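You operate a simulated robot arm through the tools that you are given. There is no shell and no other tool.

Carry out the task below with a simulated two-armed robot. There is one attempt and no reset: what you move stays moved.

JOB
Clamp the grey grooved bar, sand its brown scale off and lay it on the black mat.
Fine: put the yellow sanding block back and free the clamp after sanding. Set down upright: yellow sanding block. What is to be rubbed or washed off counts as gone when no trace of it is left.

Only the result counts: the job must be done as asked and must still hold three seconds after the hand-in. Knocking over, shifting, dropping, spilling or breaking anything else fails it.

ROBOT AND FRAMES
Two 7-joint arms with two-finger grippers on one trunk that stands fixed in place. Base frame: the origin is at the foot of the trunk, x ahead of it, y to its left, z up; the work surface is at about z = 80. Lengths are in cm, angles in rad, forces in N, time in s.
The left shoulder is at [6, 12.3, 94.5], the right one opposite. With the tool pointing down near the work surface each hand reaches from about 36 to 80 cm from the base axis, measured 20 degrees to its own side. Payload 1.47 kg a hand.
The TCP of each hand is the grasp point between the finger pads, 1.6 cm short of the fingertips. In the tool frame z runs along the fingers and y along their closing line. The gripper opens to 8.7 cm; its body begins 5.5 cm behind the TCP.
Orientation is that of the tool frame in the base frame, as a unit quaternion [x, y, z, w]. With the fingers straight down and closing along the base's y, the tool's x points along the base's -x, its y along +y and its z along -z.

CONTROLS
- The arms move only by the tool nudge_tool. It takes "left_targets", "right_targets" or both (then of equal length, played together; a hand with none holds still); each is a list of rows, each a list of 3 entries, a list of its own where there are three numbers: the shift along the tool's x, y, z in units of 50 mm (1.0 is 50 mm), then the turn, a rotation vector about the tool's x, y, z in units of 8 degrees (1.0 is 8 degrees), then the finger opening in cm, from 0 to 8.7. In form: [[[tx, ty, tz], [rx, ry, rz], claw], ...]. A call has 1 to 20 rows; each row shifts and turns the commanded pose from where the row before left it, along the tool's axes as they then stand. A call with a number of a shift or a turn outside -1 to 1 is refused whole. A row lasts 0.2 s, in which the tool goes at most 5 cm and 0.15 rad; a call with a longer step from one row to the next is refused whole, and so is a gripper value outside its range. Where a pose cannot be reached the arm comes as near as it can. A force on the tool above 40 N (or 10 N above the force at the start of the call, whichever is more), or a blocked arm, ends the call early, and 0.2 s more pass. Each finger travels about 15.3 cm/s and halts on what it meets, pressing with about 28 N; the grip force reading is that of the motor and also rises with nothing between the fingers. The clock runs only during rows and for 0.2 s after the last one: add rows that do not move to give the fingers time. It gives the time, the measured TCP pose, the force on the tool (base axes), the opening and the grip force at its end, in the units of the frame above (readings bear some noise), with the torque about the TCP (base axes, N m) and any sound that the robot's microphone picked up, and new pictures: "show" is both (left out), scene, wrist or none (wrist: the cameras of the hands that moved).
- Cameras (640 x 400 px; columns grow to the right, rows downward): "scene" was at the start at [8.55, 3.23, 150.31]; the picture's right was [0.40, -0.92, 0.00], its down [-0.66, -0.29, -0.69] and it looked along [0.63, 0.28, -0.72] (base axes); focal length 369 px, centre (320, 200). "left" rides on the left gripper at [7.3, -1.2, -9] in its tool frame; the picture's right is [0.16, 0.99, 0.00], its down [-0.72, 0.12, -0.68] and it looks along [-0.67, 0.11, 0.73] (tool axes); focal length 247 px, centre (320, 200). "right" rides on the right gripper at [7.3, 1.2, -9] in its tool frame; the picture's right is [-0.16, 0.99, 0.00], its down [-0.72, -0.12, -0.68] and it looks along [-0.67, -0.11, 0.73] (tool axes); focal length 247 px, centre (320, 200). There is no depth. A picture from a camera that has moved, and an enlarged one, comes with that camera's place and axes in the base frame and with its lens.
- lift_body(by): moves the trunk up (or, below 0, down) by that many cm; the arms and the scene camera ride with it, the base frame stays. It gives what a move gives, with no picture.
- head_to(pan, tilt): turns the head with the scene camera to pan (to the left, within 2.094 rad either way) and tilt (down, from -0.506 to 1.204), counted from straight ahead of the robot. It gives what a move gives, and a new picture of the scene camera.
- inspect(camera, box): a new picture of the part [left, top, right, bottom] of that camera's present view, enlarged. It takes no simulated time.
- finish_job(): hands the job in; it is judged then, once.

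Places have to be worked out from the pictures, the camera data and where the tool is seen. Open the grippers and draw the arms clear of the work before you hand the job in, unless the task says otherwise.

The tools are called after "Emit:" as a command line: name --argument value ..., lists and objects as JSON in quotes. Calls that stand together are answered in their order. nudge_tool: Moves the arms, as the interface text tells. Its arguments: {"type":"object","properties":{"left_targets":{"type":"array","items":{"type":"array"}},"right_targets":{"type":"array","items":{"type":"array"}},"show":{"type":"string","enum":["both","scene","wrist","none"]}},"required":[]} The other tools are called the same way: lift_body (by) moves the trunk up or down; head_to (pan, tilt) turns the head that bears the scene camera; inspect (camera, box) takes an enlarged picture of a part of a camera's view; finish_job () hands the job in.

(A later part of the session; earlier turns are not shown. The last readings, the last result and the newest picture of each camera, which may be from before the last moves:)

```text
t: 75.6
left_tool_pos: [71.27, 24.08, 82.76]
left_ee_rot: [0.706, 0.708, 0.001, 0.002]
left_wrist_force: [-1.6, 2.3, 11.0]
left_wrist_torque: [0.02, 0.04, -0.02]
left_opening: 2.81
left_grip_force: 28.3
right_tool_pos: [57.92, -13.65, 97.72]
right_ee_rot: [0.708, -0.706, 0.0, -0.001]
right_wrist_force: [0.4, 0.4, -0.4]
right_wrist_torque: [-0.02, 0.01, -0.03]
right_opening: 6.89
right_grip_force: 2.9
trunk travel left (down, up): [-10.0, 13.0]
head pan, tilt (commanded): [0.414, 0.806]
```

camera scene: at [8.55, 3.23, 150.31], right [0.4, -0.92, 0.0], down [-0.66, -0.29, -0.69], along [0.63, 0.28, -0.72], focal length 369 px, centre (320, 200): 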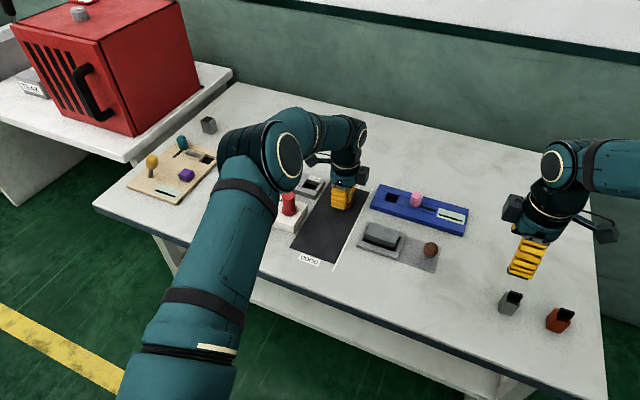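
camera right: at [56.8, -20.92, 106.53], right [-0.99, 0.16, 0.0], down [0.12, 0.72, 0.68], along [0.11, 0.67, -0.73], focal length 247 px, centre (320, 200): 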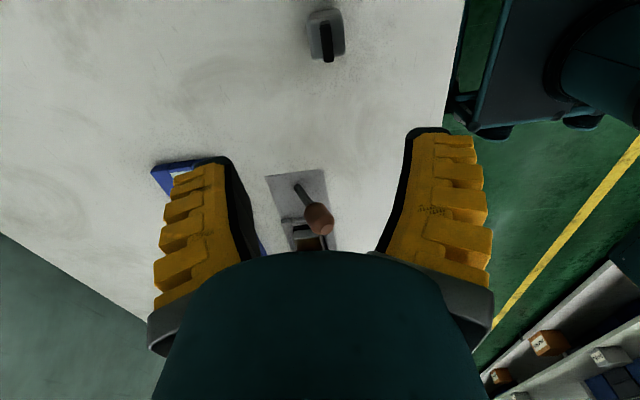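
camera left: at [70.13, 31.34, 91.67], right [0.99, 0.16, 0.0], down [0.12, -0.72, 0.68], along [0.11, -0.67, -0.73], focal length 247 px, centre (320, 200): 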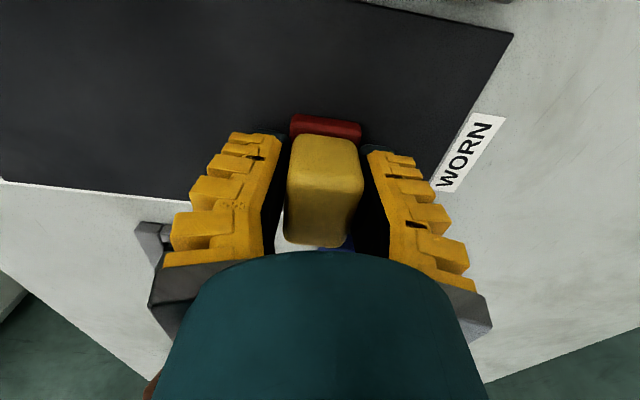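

It stands on the mat now (11 N). I relieve the push by 1 mm, open the fingers and rise straight up.

Emit:
nudge_tool --left_targets '[[[0, 0, -0.025], [0, 0, 0], 2.0], [[0, 0, 0], [0, 0, 0], 2.0], [[0, 0, 0], [0, 0, 0], 6.5], [[0, 0, 0], [0, 0, 0], 6.5], [[0, 0, 0], [0, 0, 0], 6.5], [[0, 0, -0.3], [0, 0, 0], 6.5], [[0, 0, -0.6], [0, 0, 0], 6.5], [[0, 0, -0.8], [0, 0, 0], 6.5], [[0, 0, -0.6], [0, 0, 0], 6.5], [[0, 0, 0], [0, 0, 0], 6.5]]'

Emit:
inspect --camera "scene" --box '[290, 140, 390, 230]'

Emit:
inspect --camera "left" --box '[220, 20, 420, 220]'

```text
t: 77.8
left_tool_pos: [71.43, 24.08, 94.03]
left_ee_rot: [0.707, 0.707, -0.001, 0.001]
left_wrist_force: [0.3, -0.5, -0.5]
left_wrist_torque: [0.0, -0.03, 0.02]
left_opening: 6.91
left_grip_force: 2.4
right_tool_pos: [58.05, -13.53, 97.66]
right_ee_rot: [0.708, -0.706, 0.0, 0.0]
right_wrist_force: [0.1, -0.8, -0.4]
right_wrist_torque: [0.02, -0.01, -0.03]
right_opening: 6.9
right_grip_force: 3.3
trunk travel left (down, up): [-10.0, 13.0]
head pan, tilt (commanded): [0.414, 0.806]
camera scene: at [8.56, 3.23, 150.31], right [0.4, -0.92, 0.0], down [-0.66, -0.29, -0.69], along [0.63, 0.28, -0.72], focal length 369 px, centre (320, 200)
camera left: at [70.22, 31.31, 102.89], right [0.99, 0.16, 0.0], down [0.12, -0.72, 0.68], along [0.11, -0.67, -0.73], focal length 247 px, centre (320, 200)
```

scene: 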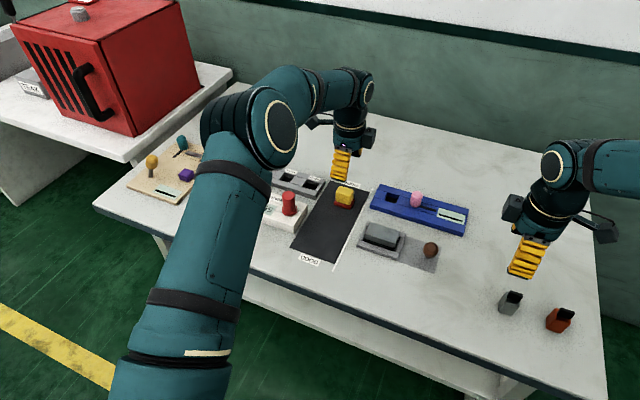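
left: 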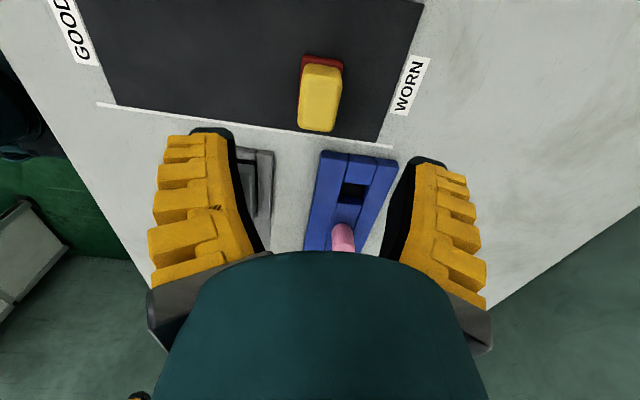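

```text
4.44 times, centred on (340, 185) of scene
camera zoom: at [8.56, 3.23, 150.31], right [0.4, -0.92, 0.0], down [-0.66, -0.29, -0.69], along [0.63, 0.28, -0.72], focal length 1639 px, centre (231, 267)
```

zoom: 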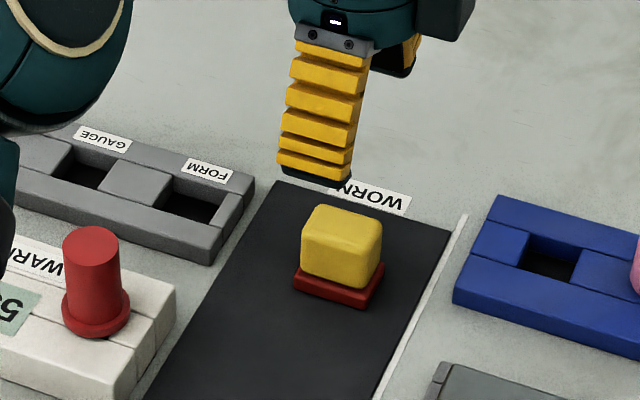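

```text
2.00 times, centred on (320, 120) of left
camera zoom: at [70.22, 31.31, 102.89], right [0.99, 0.16, 0.0], down [0.12, -0.72, 0.68], along [0.11, -0.67, -0.73], focal length 494 px, centre (320, 360)
```

zoom: 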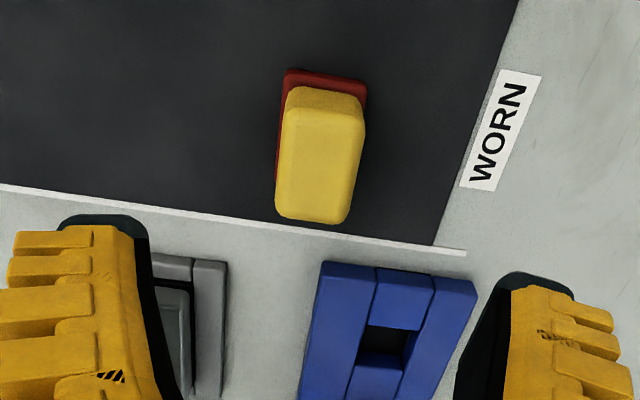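

The block is back upright in its place. Now to free the clamp: I bring the right hand over the lever knob (≈ (60.1, 0.5, 87.2)) with its fingers on either side in x.

Emit:
nudge_tool --right_targets '[[[-0.56, -0.1, 0], [0, 0, 0], 6.5], [[-0.56, -0.1, 0], [0, 0, 0], 6.5], [[-0.56, -0.1, 0], [0, 0, 0], 6.5], [[-0.56, -0.1, 0], [0, 0, 0], 6.5], [[-0.56, 0, 0], [0, 0, 0], 6.5], [[0, 0, 0.5], [0, 0, 0], 6.5], [[0, 0, 0], [0, 0, 0], 6.5]]'

Emit:
inspect --camera "right" --box '[200, 60, 440, 260]'

```text
t: 79.4
left_tool_pos: [71.2, 24.03, 94.06]
left_ee_rot: [0.707, 0.707, 0.0, 0.0]
left_wrist_force: [0.8, 1.3, 0.7]
left_wrist_torque: [0.0, 0.03, 0.0]
left_opening: 6.91
left_grip_force: 2.5
right_tool_pos: [60.0, 0.44, 94.86]
right_ee_rot: [0.708, -0.706, 0.0, 0.0]
right_wrist_force: [-1.1, 0.2, 0.2]
right_wrist_torque: [0.05, -0.02, 0.01]
right_opening: 6.95
right_grip_force: 3.1
trunk travel left (down, up): [-10.0, 13.0]
head pan, tilt (commanded): [0.414, 0.806]
camera scene: at [8.51, 3.24, 150.32], right [0.4, -0.92, 0.0], down [-0.66, -0.29, -0.69], along [0.63, 0.28, -0.72], focal length 369 px, centre (320, 200)
camera right: at [58.68, -6.91, 103.68], right [-0.99, 0.16, 0.0], down [0.11, 0.72, 0.68], along [0.11, 0.67, -0.73], focal length 247 px, centre (320, 200)
```

scene: 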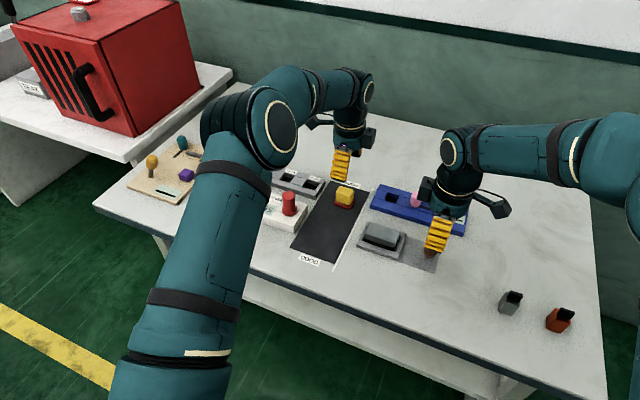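
right: 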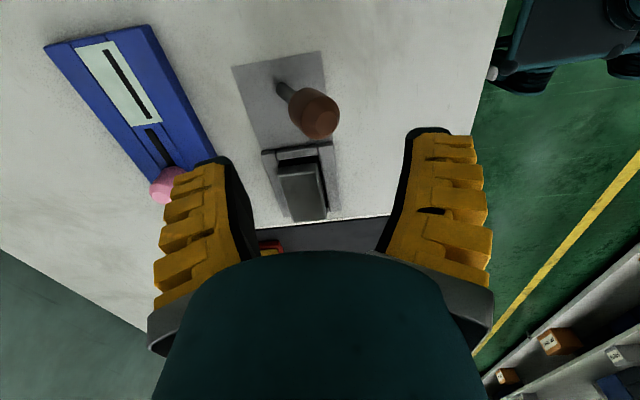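

```text
2.00 times, centred on (320, 160) of right
camera zoom: at [58.68, -6.91, 103.68], right [-0.99, 0.16, 0.0], down [0.11, 0.72, 0.68], along [0.11, 0.67, -0.73], focal length 494 px, centre (320, 280)
```

zoom: 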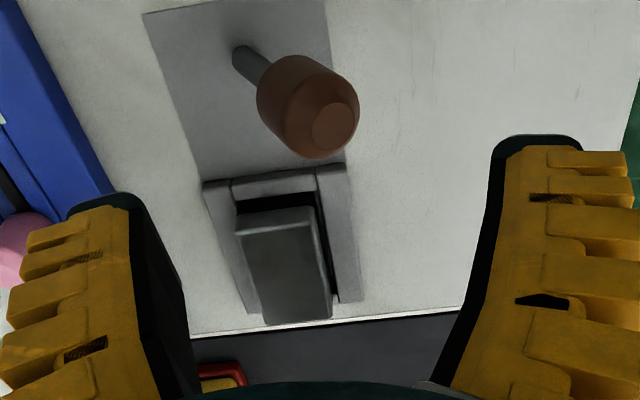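

The knob lies centred between the fingers. I descend around it and push the lever back toward +x with the near finger.

Emit:
nudge_tool --right_targets '[[[0, 0, 0.5], [0, 0, 0], 6.5], [[0, 0, 0.5], [0, 0, 0], 6.5], [[0, 0, 0.44], [0, 0, 0], 6.5], [[0, -0.1, 0], [0, 0, 0], 6.5], [[0, -0.1, 0], [0, 0, 0], 6.5], [[0, -0.1, 0], [0, 0, 0], 6.5], [[0, -0.1, 0], [0, 0, 0], 6.5], [[0, -0.1, 0], [0, 0, 0], 6.5], [[0, -0.1, 0], [0, 0, 0], 6.5], [[0, -0.1, 0], [0, 0, 0], 6.5], [[0, -0.1, 0], [0, 0, 0], 6.5], [[0, -0.1, 0], [0, 0, 0], 6.5], [[0, -0.1, 0], [0, 0, 0], 6.5], [[0, 0, 0], [0, 0, 0], 6.5]]'

Emit:
inspect --camera "right" --box '[200, 60, 440, 260]'

```text
t: 82.4
left_tool_pos: [71.35, 24.02, 94.17]
left_ee_rot: [0.708, 0.707, 0.0, -0.001]
left_wrist_force: [-0.1, -1.2, 0.9]
left_wrist_torque: [-0.01, 0.01, 0.02]
left_opening: 6.91
left_grip_force: 2.7
right_tool_pos: [65.07, 0.53, 87.98]
right_ee_rot: [-0.707, 0.708, 0.0, -0.001]
right_wrist_force: [-0.9, 0.3, 1.3]
right_wrist_torque: [0.01, 0.03, 0.03]
right_opening: 7.03
right_grip_force: 4.0
trunk travel left (down, up): [-10.0, 13.0]
head pan, tilt (commanded): [0.414, 0.806]
camera scene: at [8.52, 3.24, 150.31], right [0.4, -0.92, 0.0], down [-0.66, -0.29, -0.69], along [0.63, 0.28, -0.72], focal length 369 px, centre (320, 200)
camera right: at [63.81, -6.85, 96.77], right [-0.99, 0.16, 0.0], down [0.12, 0.72, 0.68], along [0.11, 0.67, -0.73], focal length 247 px, centre (320, 200)
```

scene: 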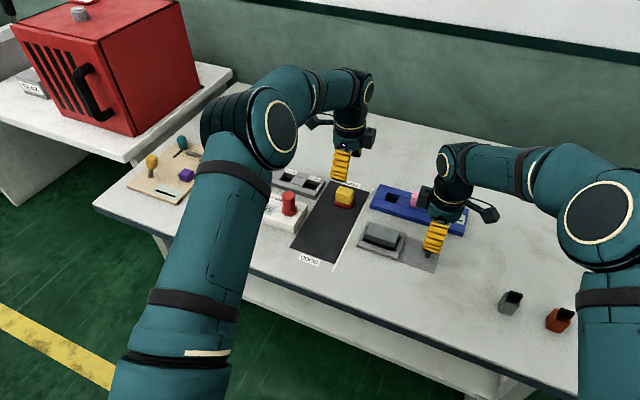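
right: 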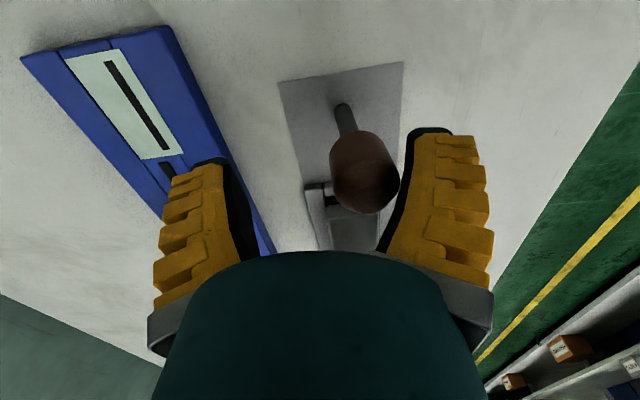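

```text
2.00 times, centred on (320, 160) of right
camera zoom: at [63.81, -6.85, 96.77], right [-0.99, 0.16, 0.0], down [0.12, 0.72, 0.68], along [0.11, 0.67, -0.73], focal length 494 px, centre (320, 280)
```

zoom: 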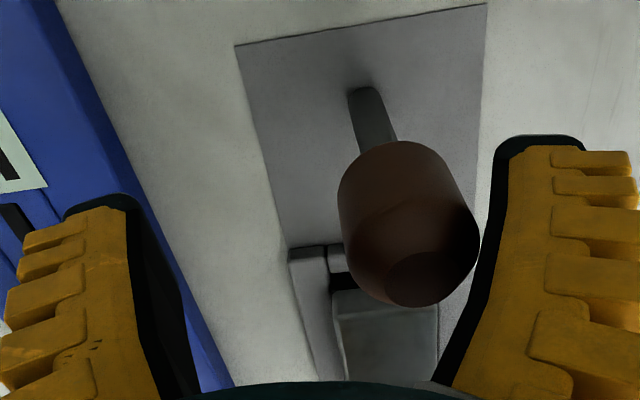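

The lever follows again without effort. I keep pushing toward +x until it meets its stop.

Emit:
nudge_tool --right_targets '[[[0, -0.08, 0], [0, 0, 0], 6.5], [[0, -0.08, 0], [0, 0, 0], 6.5], [[0, -0.08, 0], [0, 0, 0], 6.5], [[0, -0.08, 0], [0, 0, 0], 6.5], [[0, -0.08, 0], [0, 0, 0], 6.5], [[0, -0.08, 0], [0, 0, 0], 6.5], [[0, -0.08, 0], [0, 0, 0], 6.5], [[0, 0, 0], [0, 0, 0], 6.5]]'

Emit:
inspect --camera "right" --box '[200, 60, 440, 260]'

```text
t: 84.2
left_tool_pos: [71.33, 23.93, 94.21]
left_ee_rot: [0.707, 0.707, -0.001, 0.0]
left_wrist_force: [0.4, -0.3, 0.3]
left_wrist_torque: [-0.02, -0.01, 0.04]
left_opening: 6.91
left_grip_force: 3.0
right_tool_pos: [67.82, 0.62, 87.71]
right_ee_rot: [-0.707, 0.707, 0.0, 0.0]
right_wrist_force: [-1.0, 0.5, 1.0]
right_wrist_torque: [0.0, -0.02, 0.01]
right_opening: 6.93
right_grip_force: 3.0
trunk travel left (down, up): [-10.0, 13.0]
head pan, tilt (commanded): [0.414, 0.806]
camera scene: at [8.54, 3.23, 150.31], right [0.4, -0.92, 0.0], down [-0.66, -0.29, -0.69], along [0.63, 0.28, -0.72], focal length 369 px, centre (320, 200)
camera right: at [66.56, -6.82, 96.67], right [-0.99, 0.16, 0.0], down [0.12, 0.72, 0.68], along [0.11, 0.67, -0.73], focal length 247 px, centre (320, 200)
```

scene: 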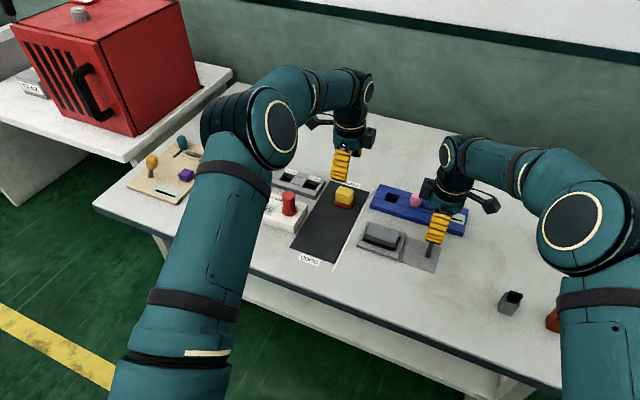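
right: 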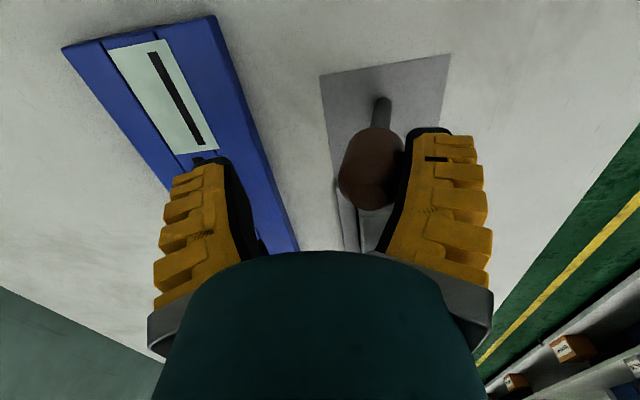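

```text
2.00 times, centred on (320, 160) of right
camera zoom: at [66.56, -6.82, 96.67], right [-0.99, 0.16, 0.0], down [0.12, 0.72, 0.68], along [0.11, 0.67, -0.73], focal length 494 px, centre (320, 280)
```

zoom: 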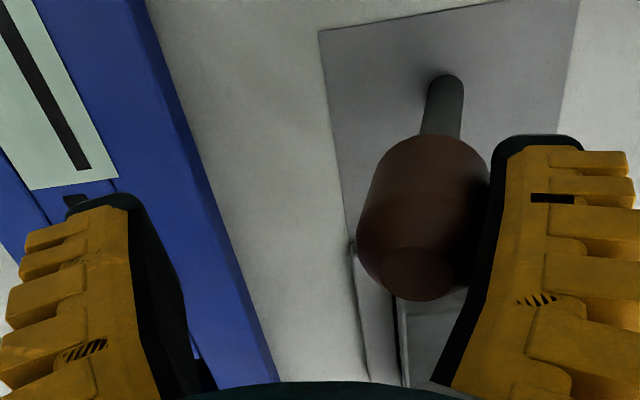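

The lever leans toward +x now, no stop yet. I go on in smaller steps.

Emit:
nudge_tool --right_targets '[[[0, -0.06, 0], [0, 0, 0], 6.5], [[0, -0.06, 0], [0, 0, 0], 6.5], [[0, -0.06, 0], [0, 0, 0], 6.5], [[0, -0.06, 0.01], [0, 0, 0], 6.5], [[0, -0.06, 0.01], [0, 0, 0], 6.5], [[0, 0, 0], [0, 0, 0], 6.5]]'

Emit:
inspect --camera "right" --box '[200, 60, 440, 260]'

```text
t: 85.6
left_tool_pos: [71.33, 24.01, 94.09]
left_ee_rot: [0.707, 0.707, 0.0, 0.0]
left_wrist_force: [1.0, 0.2, 0.6]
left_wrist_torque: [0.02, -0.02, 0.01]
left_opening: 6.95
left_grip_force: 2.5
right_tool_pos: [69.4, 0.44, 87.91]
right_ee_rot: [0.708, -0.706, 0.0, 0.001]
right_wrist_force: [-1.0, -0.4, 1.3]
right_wrist_torque: [-0.02, 0.04, -0.01]
right_opening: 6.95
right_grip_force: 3.6
trunk travel left (down, up): [-10.0, 13.0]
head pan, tilt (commanded): [0.414, 0.806]
camera scene: at [8.53, 3.23, 150.31], right [0.4, -0.92, 0.0], down [-0.66, -0.29, -0.69], along [0.63, 0.28, -0.72], focal length 369 px, centre (320, 200)
camera right: at [68.15, -6.87, 96.69], right [-0.99, 0.16, 0.0], down [0.11, 0.72, 0.68], along [0.11, 0.67, -0.73], focal length 247 px, centre (320, 200)
```

scene: 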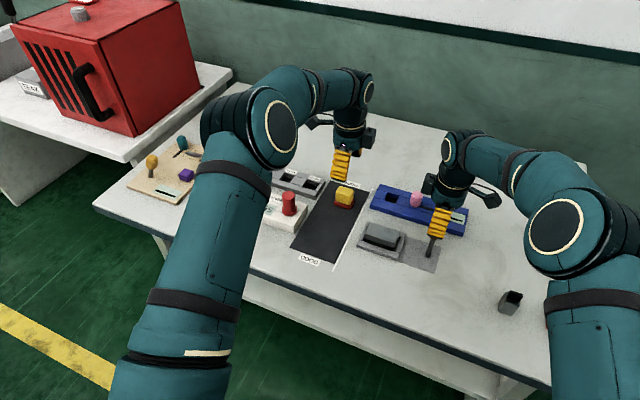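
right: 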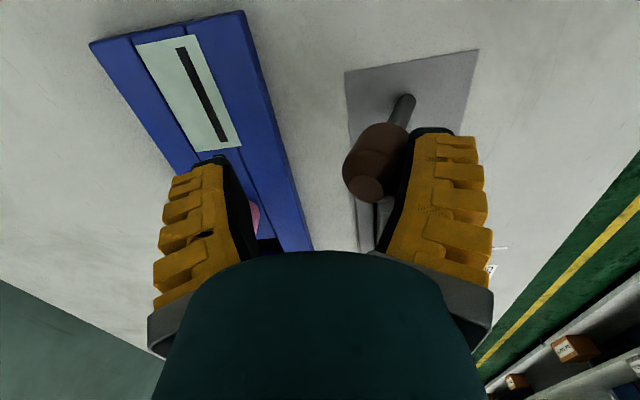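

```text
2.00 times, centred on (320, 160) of right
camera zoom: at [68.15, -6.87, 96.69], right [-0.99, 0.16, 0.0], down [0.11, 0.72, 0.68], along [0.11, 0.67, -0.73], focal length 494 px, centre (320, 280)
```

zoom: 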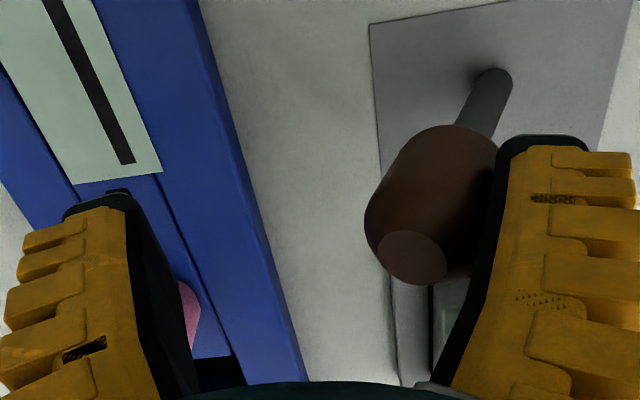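

The lever is at about its starting angle. I push a little further to feel the stop.

Emit:
nudge_tool --right_targets '[[[0, -0.04, 0], [0, 0, 0], 6.5], [[0, -0.04, 0], [0, 0, 0], 6.5], [[0, -0.04, 0], [0, 0, 0], 6.5], [[0, 0, 0], [0, 0, 0], 6.5]]' --show "wrist"

```text
t: 86.6
left_tool_pos: [71.31, 24.04, 94.19]
left_ee_rot: [0.707, 0.707, 0.0, 0.0]
left_wrist_force: [0.5, -1.1, -0.2]
left_wrist_torque: [-0.01, -0.02, 0.02]
left_opening: 6.91
left_grip_force: 3.2
right_tool_pos: [69.89, 0.55, 87.84]
right_ee_rot: [0.708, -0.707, 0.0, 0.0]
right_wrist_force: [-4.1, -0.6, 0.6]
right_wrist_torque: [-0.02, 0.01, 0.02]
right_opening: 7.26
right_grip_force: 6.0
trunk travel left (down, up): [-10.0, 13.0]
head pan, tilt (commanded): [0.414, 0.806]
camera right: at [68.67, -6.81, 96.7], right [-0.99, 0.16, 0.0], down [0.12, 0.72, 0.68], along [0.11, 0.67, -0.73], focal length 247 px, centre (320, 200)
```

right: 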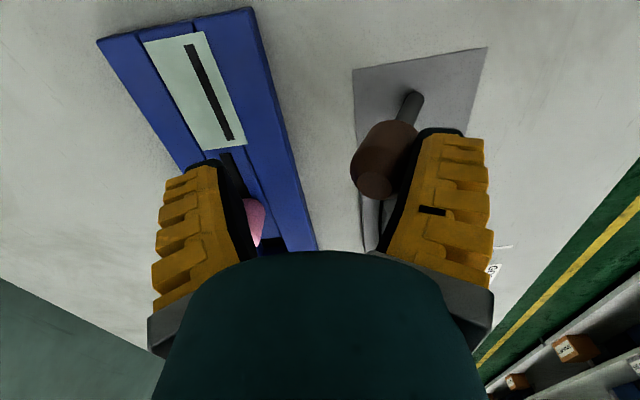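

Fx −4 N and the finger giving way: the lever is at its open stop. I back off, rise and withdraw the right hand to −y.

Emit:
nudge_tool --right_targets '[[[0, 0.2, 0], [0, 0, 0], 6.5], [[0, 0.15, 0], [0, 0, 0], 6.5], [[0, 0, -0.6], [0, 0, 0], 6.5], [[0, 0, -0.8], [0, 0, 0], 6.5], [[0, 0, -0.6], [0, 0, 0], 6.5], [[0.6, 0.3, 0], [0, 0, 0], 6.5], [[0.6, 0.4, 0], [0, 0, 0], 6.5], [[0.6, 0.4, 0], [0, 0, 0], 6.5], [[0.6, 0.4, 0], [0, 0, 0], 6.5], [[0, 0, 0], [0, 0, 0], 6.5]]'

Emit:
inspect --camera "scene" --box '[350, 190, 460, 280]'

Emit:
inspect --camera "scene" --box '[350, 205, 410, 260]'

```text
t: 88.8
left_tool_pos: [71.38, 24.09, 93.97]
left_ee_rot: [0.707, 0.707, -0.001, 0.0]
left_wrist_force: [-0.8, 0.5, -0.1]
left_wrist_torque: [0.0, -0.02, 0.03]
left_opening: 6.9
left_grip_force: 3.4
right_tool_pos: [60.68, -11.68, 97.73]
right_ee_rot: [0.707, -0.707, 0.0, 0.0]
right_wrist_force: [0.0, -0.6, 0.2]
right_wrist_torque: [0.0, -0.02, -0.04]
right_opening: 6.91
right_grip_force: 3.1
trunk travel left (down, up): [-10.0, 13.0]
head pan, tilt (commanded): [0.414, 0.806]
camera scene: at [8.58, 3.24, 150.31], right [0.4, -0.92, 0.0], down [-0.66, -0.29, -0.69], along [0.63, 0.28, -0.72], focal length 369 px, centre (320, 200)
camera right: at [59.41, -18.95, 106.55], right [-0.99, 0.16, 0.0], down [0.12, 0.72, 0.68], along [0.11, 0.67, -0.73], focal length 247 px, centre (320, 200)
```

scene: 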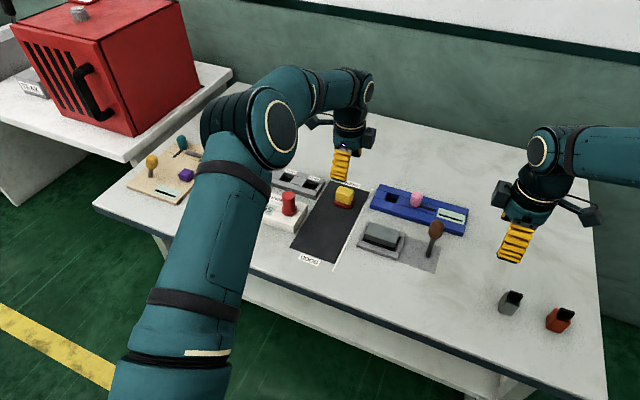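
right: 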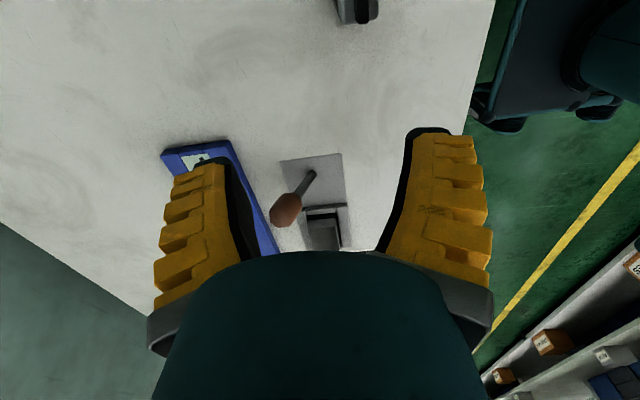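

```text
4.44 times, centred on (405, 235) of scene
camera zoom: at [8.58, 3.24, 150.31], right [0.4, -0.92, 0.0], down [-0.66, -0.29, -0.69], along [0.63, 0.28, -0.72], focal length 1639 px, centre (-58, 44)
```

zoom: 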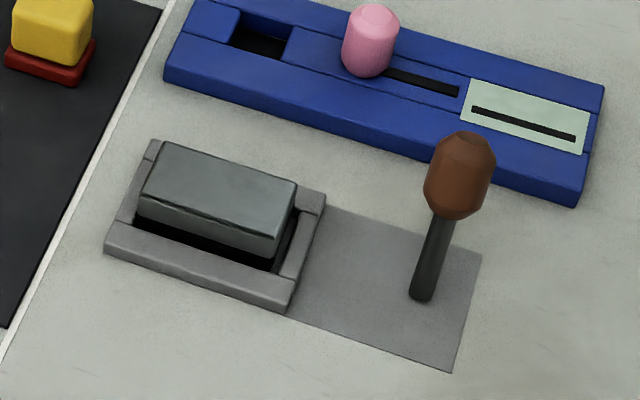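

```text
7.27 times, centred on (380, 232) of scene
camera zoom: at [8.58, 3.24, 150.31], right [0.4, -0.92, 0.0], down [-0.66, -0.29, -0.69], along [0.63, 0.28, -0.72], focal length 2682 px, centre (-116, -36)
```

zoom: 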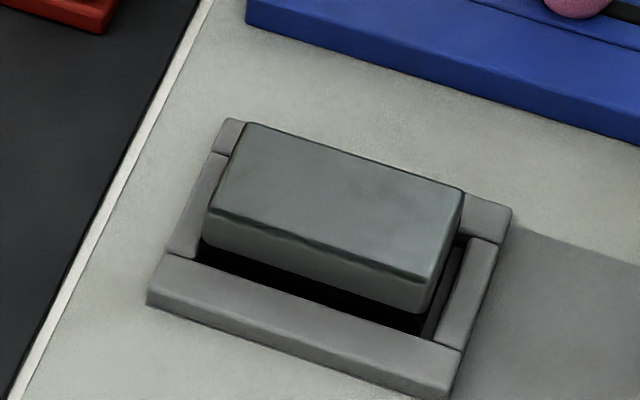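

The clamp is free again and the bar untouched. Now the left hand goes over the bar at about (63.6, 11.55), fingers along x, and I check its alignment above it.

Emit:
nudge_tool --left_targets '[[[-0.504, -0.312, 0], [0, 0, 0], 6.5], [[-0.504, -0.312, 0], [0, 0, 0], 6.5], [[-0.504, -0.312, 0], [0, 0, 0], 6.5], [[-0.504, -0.312, 0], [0, 0, 0], 6.5], [[-0.504, -0.312, 0], [0, 0, 0], 6.5], [[0, 0, 0.6], [0, 0, 0], 6.5], [[0, 0, 0.6], [0, 0, 0], 6.5], [[0, 0, 0], [0, 0, 0], 6.5]]'

Emit:
inspect --camera "left" --box '[220, 20, 420, 240]'

Emit:
inspect --camera "scene" --box '[340, 190, 420, 260]'

```text
t: 90.6
left_tool_pos: [63.66, 11.56, 88.23]
left_ee_rot: [0.707, 0.707, 0.0, 0.0]
left_wrist_force: [-1.0, -0.3, -0.1]
left_wrist_torque: [0.02, -0.02, -0.04]
left_opening: 6.89
left_grip_force: 2.7
right_tool_pos: [60.66, -11.6, 97.77]
right_ee_rot: [0.707, -0.707, 0.0, 0.0]
right_wrist_force: [0.3, -0.8, 0.9]
right_wrist_torque: [0.03, 0.0, -0.03]
right_opening: 6.9
right_grip_force: 2.7
trunk travel left (down, up): [-10.0, 13.0]
head pan, tilt (commanded): [0.414, 0.806]
camera scene: at [8.53, 3.22, 150.32], right [0.4, -0.92, 0.0], down [-0.66, -0.29, -0.69], along [0.63, 0.28, -0.72], focal length 369 px, centre (320, 200)
camera left: at [62.6, 18.87, 97.01], right [0.99, 0.16, 0.0], down [0.12, -0.72, 0.68], along [0.11, -0.67, -0.73], focal length 247 px, centre (320, 200)
```

scene: 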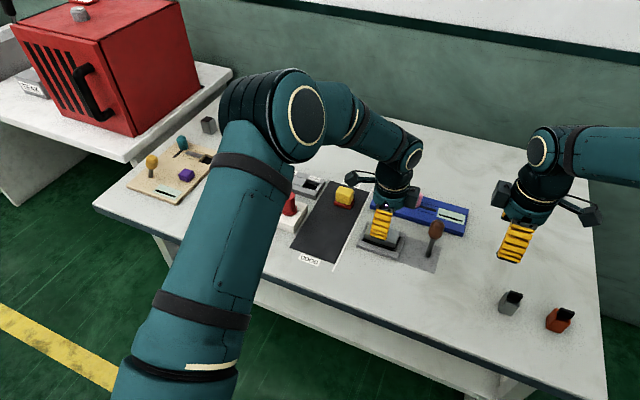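
left: 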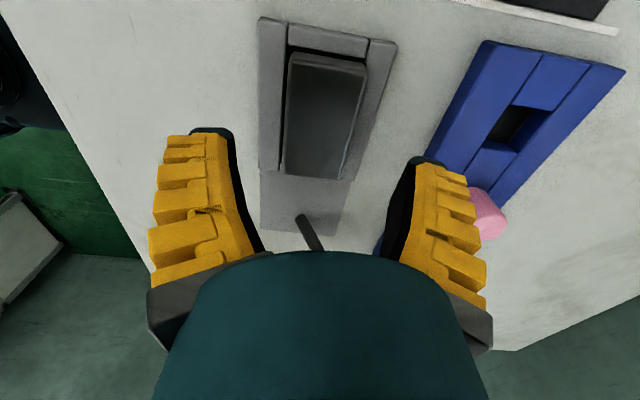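

```text
1.82 times, centred on (320, 130) of left
camera zoom: at [62.6, 18.87, 97.01], right [0.99, 0.16, 0.0], down [0.12, -0.72, 0.68], along [0.11, -0.67, -0.73], focal length 449 px, centre (320, 327)
```

zoom: 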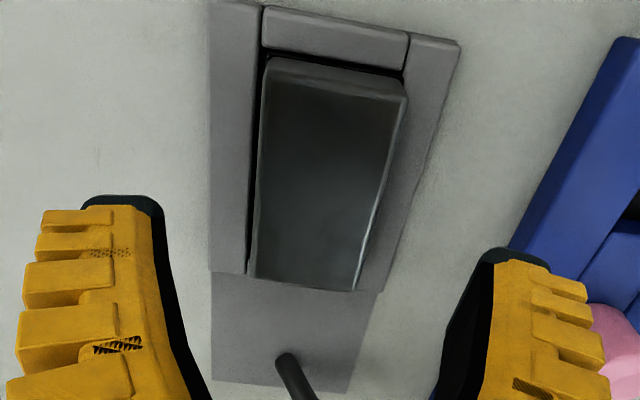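

```text
5.71 times, centred on (380, 225) of scene
camera zoom: at [8.53, 3.22, 150.32], right [0.4, -0.92, 0.0], down [-0.66, -0.29, -0.69], along [0.63, 0.28, -0.72], focal length 2107 px, centre (-23, 57)
```

zoom: 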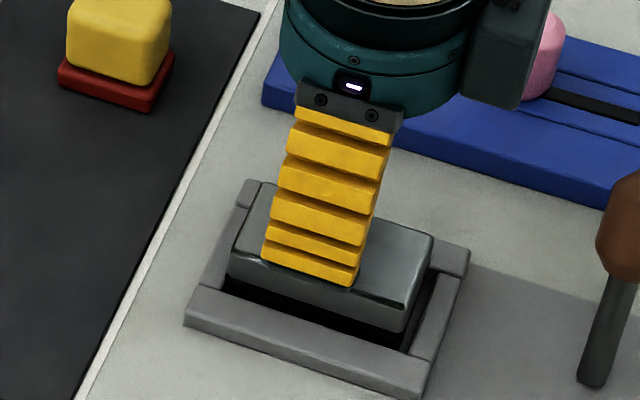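

The bar's centre shows at about (63.7, 11.7), well between the fingers. I descend to z ≈ 83.2 and feel for the wall tops.

Emit:
nudge_tool --left_targets '[[[0.02, 0, 0.4], [0, 0, 0], 6.5], [[0, 0, 0.4], [0, 0, 0], 6.5], [[0, 0, 0.1], [0, 0, 0], 6.5], [[0, 0, 0.06], [0, 0, 0], 6.5], [[0, 0, 0.04], [0, 0, 0], 6.5], [[0, 0, 0], [0, 0, 0], 6.5]]' --show "wrist"

```text
t: 92.0
left_tool_pos: [63.54, 11.81, 83.28]
left_ee_rot: [0.707, 0.707, 0.0, 0.0]
left_wrist_force: [0.3, 0.0, -0.5]
left_wrist_torque: [-0.02, -0.01, 0.01]
left_opening: 6.93
left_grip_force: 3.6
right_tool_pos: [60.7, -11.53, 97.72]
right_ee_rot: [0.707, -0.707, 0.001, -0.001]
right_wrist_force: [0.8, -0.1, -0.2]
right_wrist_torque: [-0.02, 0.0, -0.01]
right_opening: 6.91
right_grip_force: 2.8
trunk travel left (down, up): [-10.0, 13.0]
head pan, tilt (commanded): [0.414, 0.806]
camera left: at [62.39, 18.95, 92.08], right [0.99, 0.16, 0.0], down [0.12, -0.72, 0.68], along [0.11, -0.67, -0.73], focal length 247 px, centre (320, 200)
```

left: 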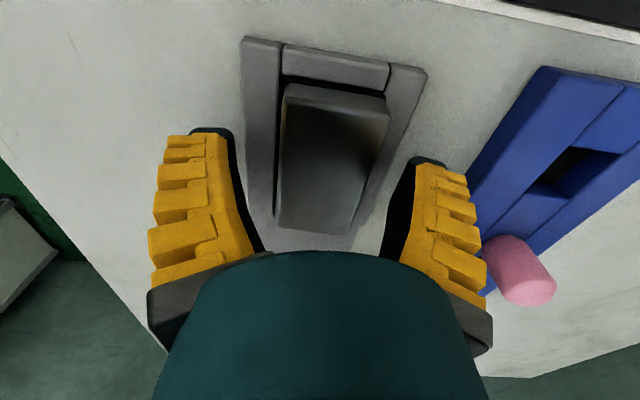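

No contact yet. I go 2–3 mm lower and then close on the bar.

Emit:
nudge_tool --left_targets '[[[0, 0, 0.03], [0, 0, 0], 6.5], [[0, 0, 0.03], [0, 0, 0], 6.5], [[0, 0, 0], [0, 0, 0], 6.5], [[0, 0, 0], [0, 0, 0], 3.0], [[0, 0, 0], [0, 0, 0], 3.0], [[0, 0, 0], [0, 0, 0], 3.0], [[0, 0, 0], [0, 0, 0], 3.0]]'

Emit:
inspect --camera "left" --box '[220, 40, 420, 260]'

Emit:
inspect --camera "scene" --box '[350, 200, 410, 260]'

```text
t: 93.6
left_tool_pos: [63.48, 11.71, 83.05]
left_ee_rot: [0.707, 0.707, 0.0, 0.001]
left_wrist_force: [-0.2, 0.2, 5.7]
left_wrist_torque: [-0.11, 0.09, -0.01]
left_opening: 3.87
left_grip_force: 28.2
right_tool_pos: [60.7, -11.58, 97.71]
right_ee_rot: [-0.707, 0.708, 0.0, 0.0]
right_wrist_force: [0.6, -0.1, 0.7]
right_wrist_torque: [0.02, 0.01, -0.01]
right_opening: 6.91
right_grip_force: 2.7
trunk travel left (down, up): [-10.0, 13.0]
head pan, tilt (commanded): [0.414, 0.806]
camera scene: at [8.51, 3.22, 150.32], right [0.4, -0.92, 0.0], down [-0.66, -0.29, -0.69], along [0.63, 0.28, -0.72], focal length 369 px, centre (320, 200)
camera left: at [62.36, 18.95, 91.84], right [0.99, 0.16, 0.0], down [0.12, -0.72, 0.68], along [0.11, -0.67, -0.73], focal length 247 px, centre (320, 200)
```

scene: 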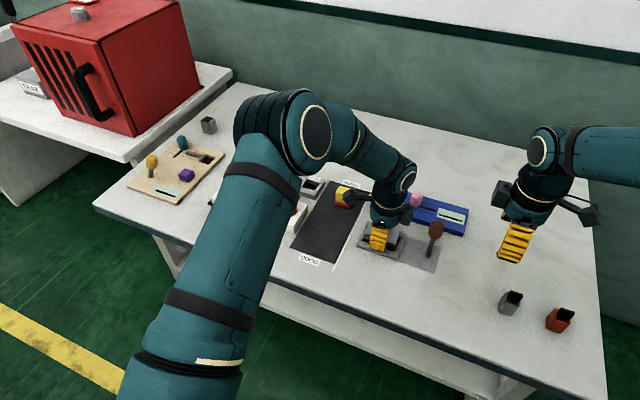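
left: 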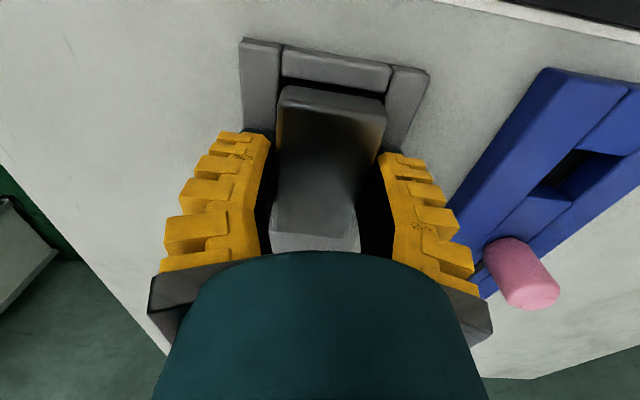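

```text
1.82 times, centred on (320, 150) of left
camera zoom: at [62.36, 18.95, 91.84], right [0.99, 0.16, 0.0], down [0.12, -0.72, 0.68], along [0.11, -0.67, -0.73], focal length 449 px, centre (320, 291)
```

zoom: 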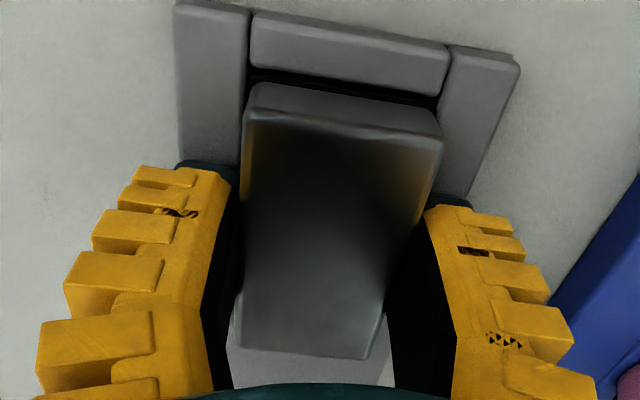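

```text
6.67 times, centred on (380, 230) of scene
camera zoom: at [8.51, 3.22, 150.32], right [0.4, -0.92, 0.0], down [-0.66, -0.29, -0.69], along [0.63, 0.28, -0.72], focal length 2458 px, centre (-80, 0)
```

zoom: 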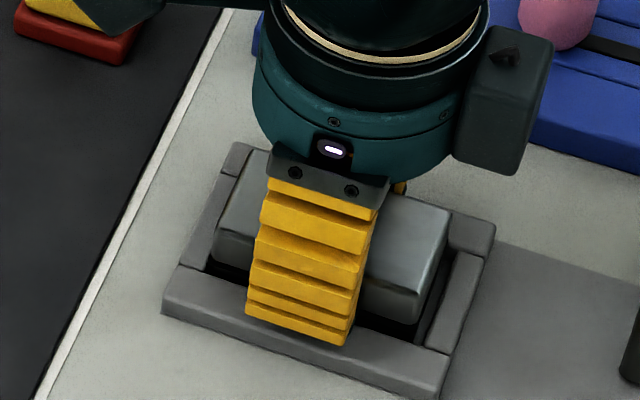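

The bar is gripped (3.87 cm, 28 N). I lift very gently by about 1 cm and check that the bar comes with the hand.

Emit:
nudge_tool --left_targets '[[[0, 0, -0.02], [0, 0, 0], 3.0], [[0, 0, -0.02], [0, 0, 0], 3.0], [[0, 0, -0.03], [0, 0, 0], 3.0], [[0, 0, -0.03], [0, 0, 0], 3.0], [[0, 0, -0.04], [0, 0, 0], 3.0], [[0, 0, -0.04], [0, 0, 0], 3.0], [[0, 0, -0.04], [0, 0, 0], 3.0], [[0, 0, 0], [0, 0, 0], 3.0]]'

Emit:
inspect --camera "left" --box '[220, 40, 420, 260]'

Emit:
inspect --camera "scene" --box '[350, 200, 410, 260]'

```text
t: 95.4
left_tool_pos: [63.56, 11.73, 84.15]
left_ee_rot: [0.707, 0.707, 0.0, 0.0]
left_wrist_force: [-0.4, -0.6, -2.0]
left_wrist_torque: [-0.02, 0.02, 0.05]
left_opening: 3.81
left_grip_force: 27.9
right_tool_pos: [60.66, -11.69, 97.81]
right_ee_rot: [-0.707, 0.708, 0.0, 0.001]
right_wrist_force: [0.0, 0.2, 0.9]
right_wrist_torque: [-0.02, 0.01, 0.03]
right_opening: 6.94
right_grip_force: 3.0
trunk travel left (down, up): [-10.0, 13.0]
head pan, tilt (commanded): [0.414, 0.806]
camera scene: at [8.56, 3.22, 150.31], right [0.4, -0.92, 0.0], down [-0.66, -0.29, -0.69], along [0.63, 0.28, -0.72], focal length 369 px, centre (320, 200)
camera left: at [62.42, 18.96, 92.86], right [0.99, 0.16, 0.0], down [0.12, -0.72, 0.68], along [0.11, -0.67, -0.73], focal length 247 px, centre (320, 200)
```

scene: 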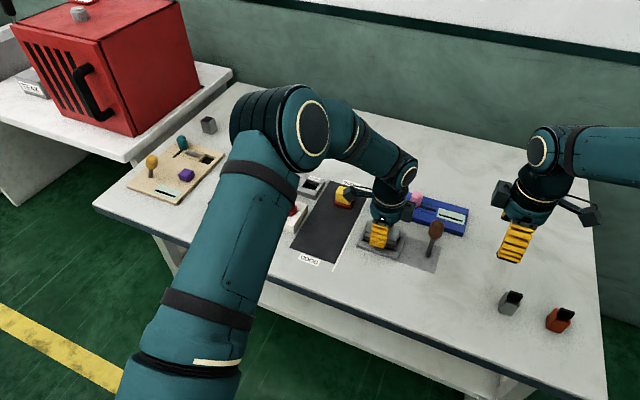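
left: 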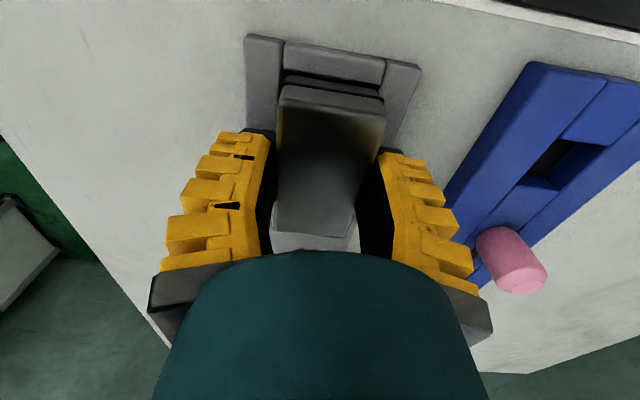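

```text
1.82 times, centred on (320, 150) of left
camera zoom: at [62.42, 18.96, 92.86], right [0.99, 0.16, 0.0], down [0.12, -0.72, 0.68], along [0.11, -0.67, -0.73], focal length 449 px, centre (320, 291)
```

zoom: 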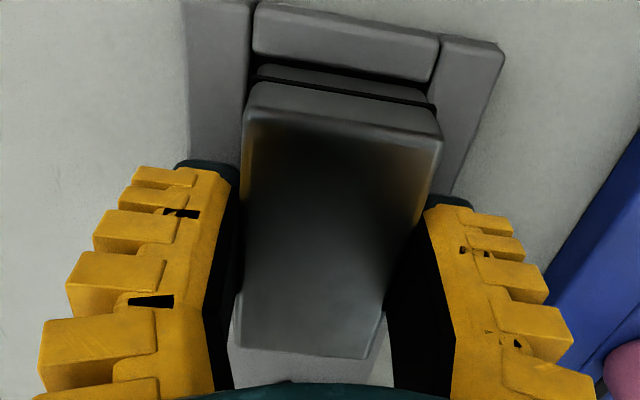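

```text
6.67 times, centred on (380, 230) of scene
camera zoom: at [8.56, 3.22, 150.31], right [0.4, -0.92, 0.0], down [-0.66, -0.29, -0.69], along [0.63, 0.28, -0.72], focal length 2458 px, centre (-80, 0)
```

zoom: 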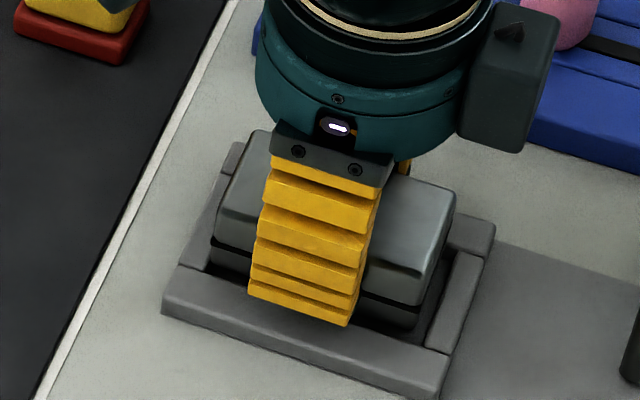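

The bar comes up with the hand (−2 N). I keep lifting slowly to clear the frame.

Emit:
nudge_tool --left_targets '[[[0, 0, -0.04], [0, 0, 0], 3.0], [[0, 0, -0.05], [0, 0, 0], 3.0], [[0, 0, -0.06], [0, 0, 0], 3.0], [[0, 0, -0.08], [0, 0, 0], 3.0], [[0, 0, -0.1], [0, 0, 0], 3.0], [[0, 0, -0.12], [0, 0, 0], 3.0], [[0, 0, -0.12], [0, 0, 0], 3.0], [[0, 0, -0.1], [0, 0, 0], 3.0], [[0, 0, -0.06], [0, 0, 0], 3.0], [[0, 0, 0], [0, 0, 0], 3.0]]'

Emit:
inspect --camera "left" --box '[220, 40, 420, 260]'

Emit:
inspect --camera "scene" --box '[340, 180, 420, 260]'

```text
t: 97.6
left_tool_pos: [63.52, 11.63, 87.67]
left_ee_rot: [0.707, 0.708, 0.0, 0.0]
left_wrist_force: [-0.2, -0.3, -0.8]
left_wrist_torque: [0.0, -0.02, 0.02]
left_opening: 3.81
left_grip_force: 28.0
right_tool_pos: [60.65, -11.56, 97.75]
right_ee_rot: [0.708, -0.707, 0.0, -0.001]
right_wrist_force: [-0.2, 0.1, 0.3]
right_wrist_torque: [-0.02, -0.01, -0.01]
right_opening: 6.92
right_grip_force: 2.4
trunk travel left (down, up): [-10.0, 13.0]
head pan, tilt (commanded): [0.414, 0.806]
camera scene: at [8.56, 3.23, 150.31], right [0.4, -0.92, 0.0], down [-0.66, -0.29, -0.69], along [0.63, 0.28, -0.72], focal length 369 px, centre (320, 200)
camera left: at [62.35, 18.85, 96.45], right [0.99, 0.16, 0.0], down [0.12, -0.72, 0.68], along [0.11, -0.67, -0.73], focal length 247 px, centre (320, 200)
```

scene: 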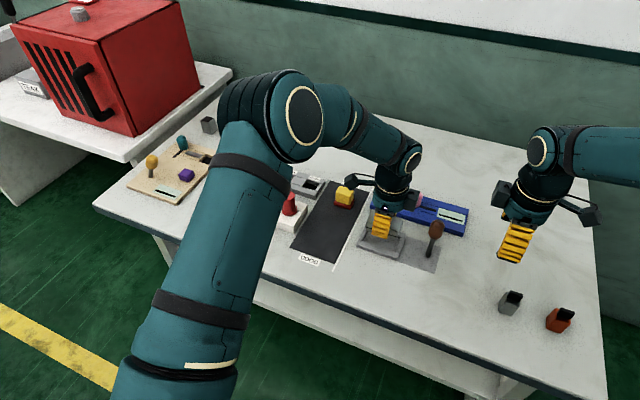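
left: 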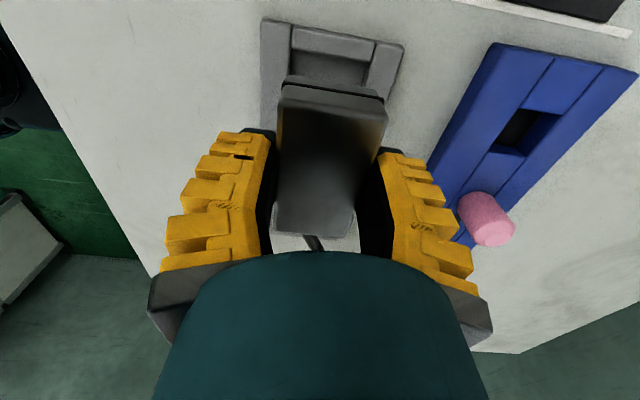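

```text
1.82 times, centred on (320, 150) of left
camera zoom: at [62.35, 18.85, 96.45], right [0.99, 0.16, 0.0], down [0.12, -0.72, 0.68], along [0.11, -0.67, -0.73], focal length 449 px, centre (320, 291)
```

zoom: 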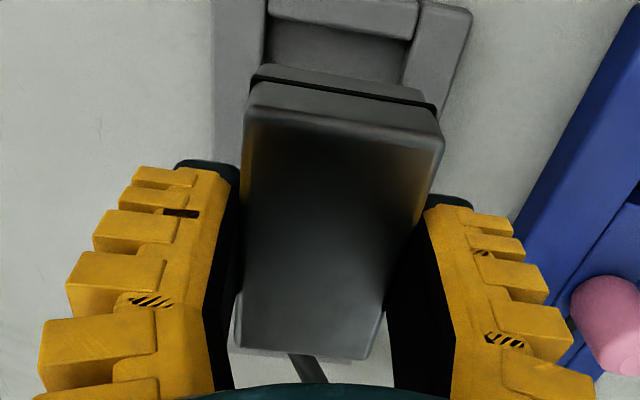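

```text
5.00 times, centred on (380, 220) of scene
camera zoom: at [8.56, 3.23, 150.31], right [0.4, -0.92, 0.0], down [-0.66, -0.29, -0.69], along [0.63, 0.28, -0.72], focal length 1844 px, centre (20, 100)
```

zoom: 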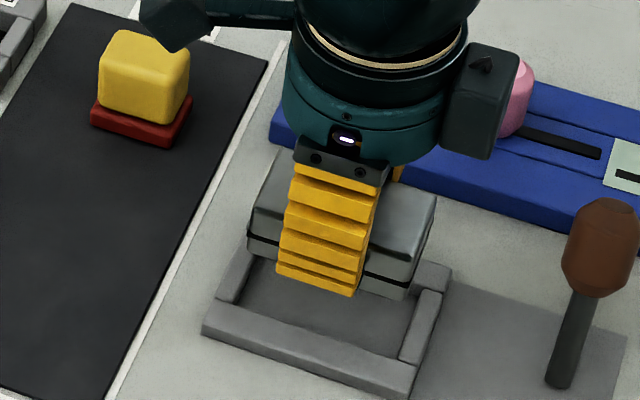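

Held firmly and level, clear of the frame. I carry it gently over to its old spot on the black mat, TCP to about (58.4, 25.0).

Emit:
nudge_tool --left_targets '[[[0.2, -0.08, 0], [0, 0, 0], 3.0], [[0.33, -0.125, 0], [0, 0, 0], 3.0], [[0.36, -0.135, 0], [0, 0, 0], 3.0], [[0.36, -0.135, 0], [0, 0, 0], 3.0], [[0.36, -0.135, 0], [0, 0, 0], 3.0], [[0.36, -0.135, 0], [0, 0, 0], 3.0], [[0.36, -0.135, 0], [0, 0, 0], 3.0], [[0.25, -0.1, 0], [0, 0, 0], 3.0], [[0.1, -0.04, 0], [0, 0, 0], 3.0], [[0, 0, 0], [0, 0, 0], 3.0]]'

Emit:
inspect --camera "scene" --box '[280, 180, 370, 260]'

Emit:
inspect --camera "left" --box '[220, 20, 420, 260]'

```text
t: 99.8
left_tool_pos: [58.42, 25.01, 87.65]
left_ee_rot: [0.707, 0.708, 0.0, 0.0]
left_wrist_force: [-0.2, -0.5, -1.2]
left_wrist_torque: [0.01, -0.02, 0.01]
left_opening: 3.83
left_grip_force: 28.1
right_tool_pos: [60.56, -11.57, 97.65]
right_ee_rot: [0.708, -0.706, 0.0, -0.001]
right_wrist_force: [0.8, -0.1, 0.2]
right_wrist_torque: [-0.01, -0.01, 0.03]
right_opening: 6.9
right_grip_force: 3.4
trunk travel left (down, up): [-10.0, 13.0]
head pan, tilt (commanded): [0.414, 0.806]
camera scene: at [8.56, 3.23, 150.31], right [0.4, -0.92, 0.0], down [-0.66, -0.29, -0.69], along [0.63, 0.28, -0.72], focal length 369 px, centre (320, 200)
camera left: at [57.23, 32.29, 96.44], right [0.99, 0.16, 0.0], down [0.12, -0.72, 0.68], along [0.11, -0.67, -0.73], focal length 247 px, centre (320, 200)
```

scene: 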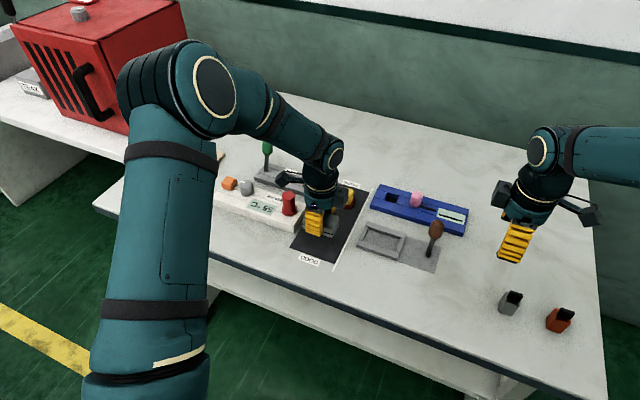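
left: 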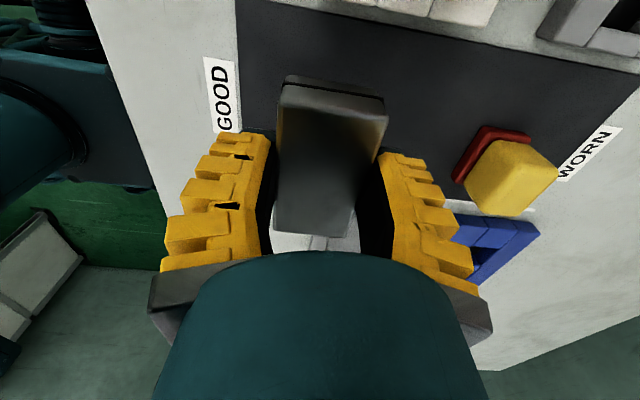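

```text
5.00 times, centred on (325, 220) of scene
camera zoom: at [8.56, 3.23, 150.31], right [0.4, -0.92, 0.0], down [-0.66, -0.29, -0.69], along [0.63, 0.28, -0.72], focal length 1844 px, centre (295, 100)
```

zoom: 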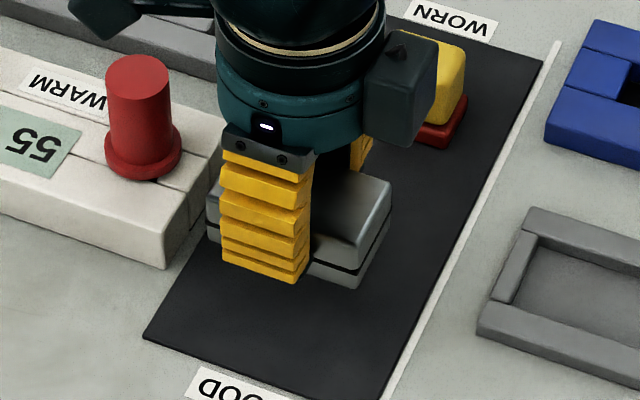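

```text
1.67 times, centred on (320, 140) of left
camera zoom: at [57.23, 32.29, 96.44], right [0.99, 0.16, 0.0], down [0.12, -0.72, 0.68], along [0.11, -0.67, -0.73], focal length 412 px, centre (320, 300)
```

zoom: 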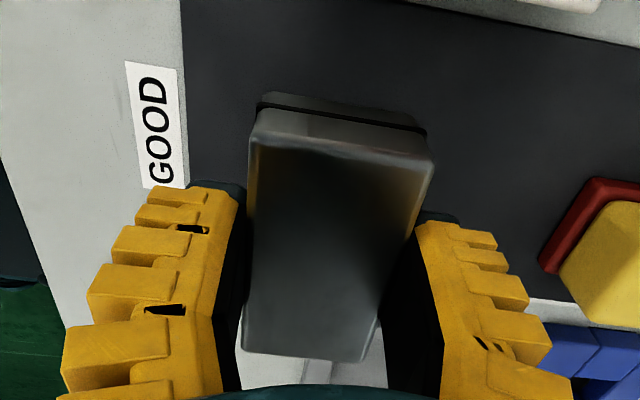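

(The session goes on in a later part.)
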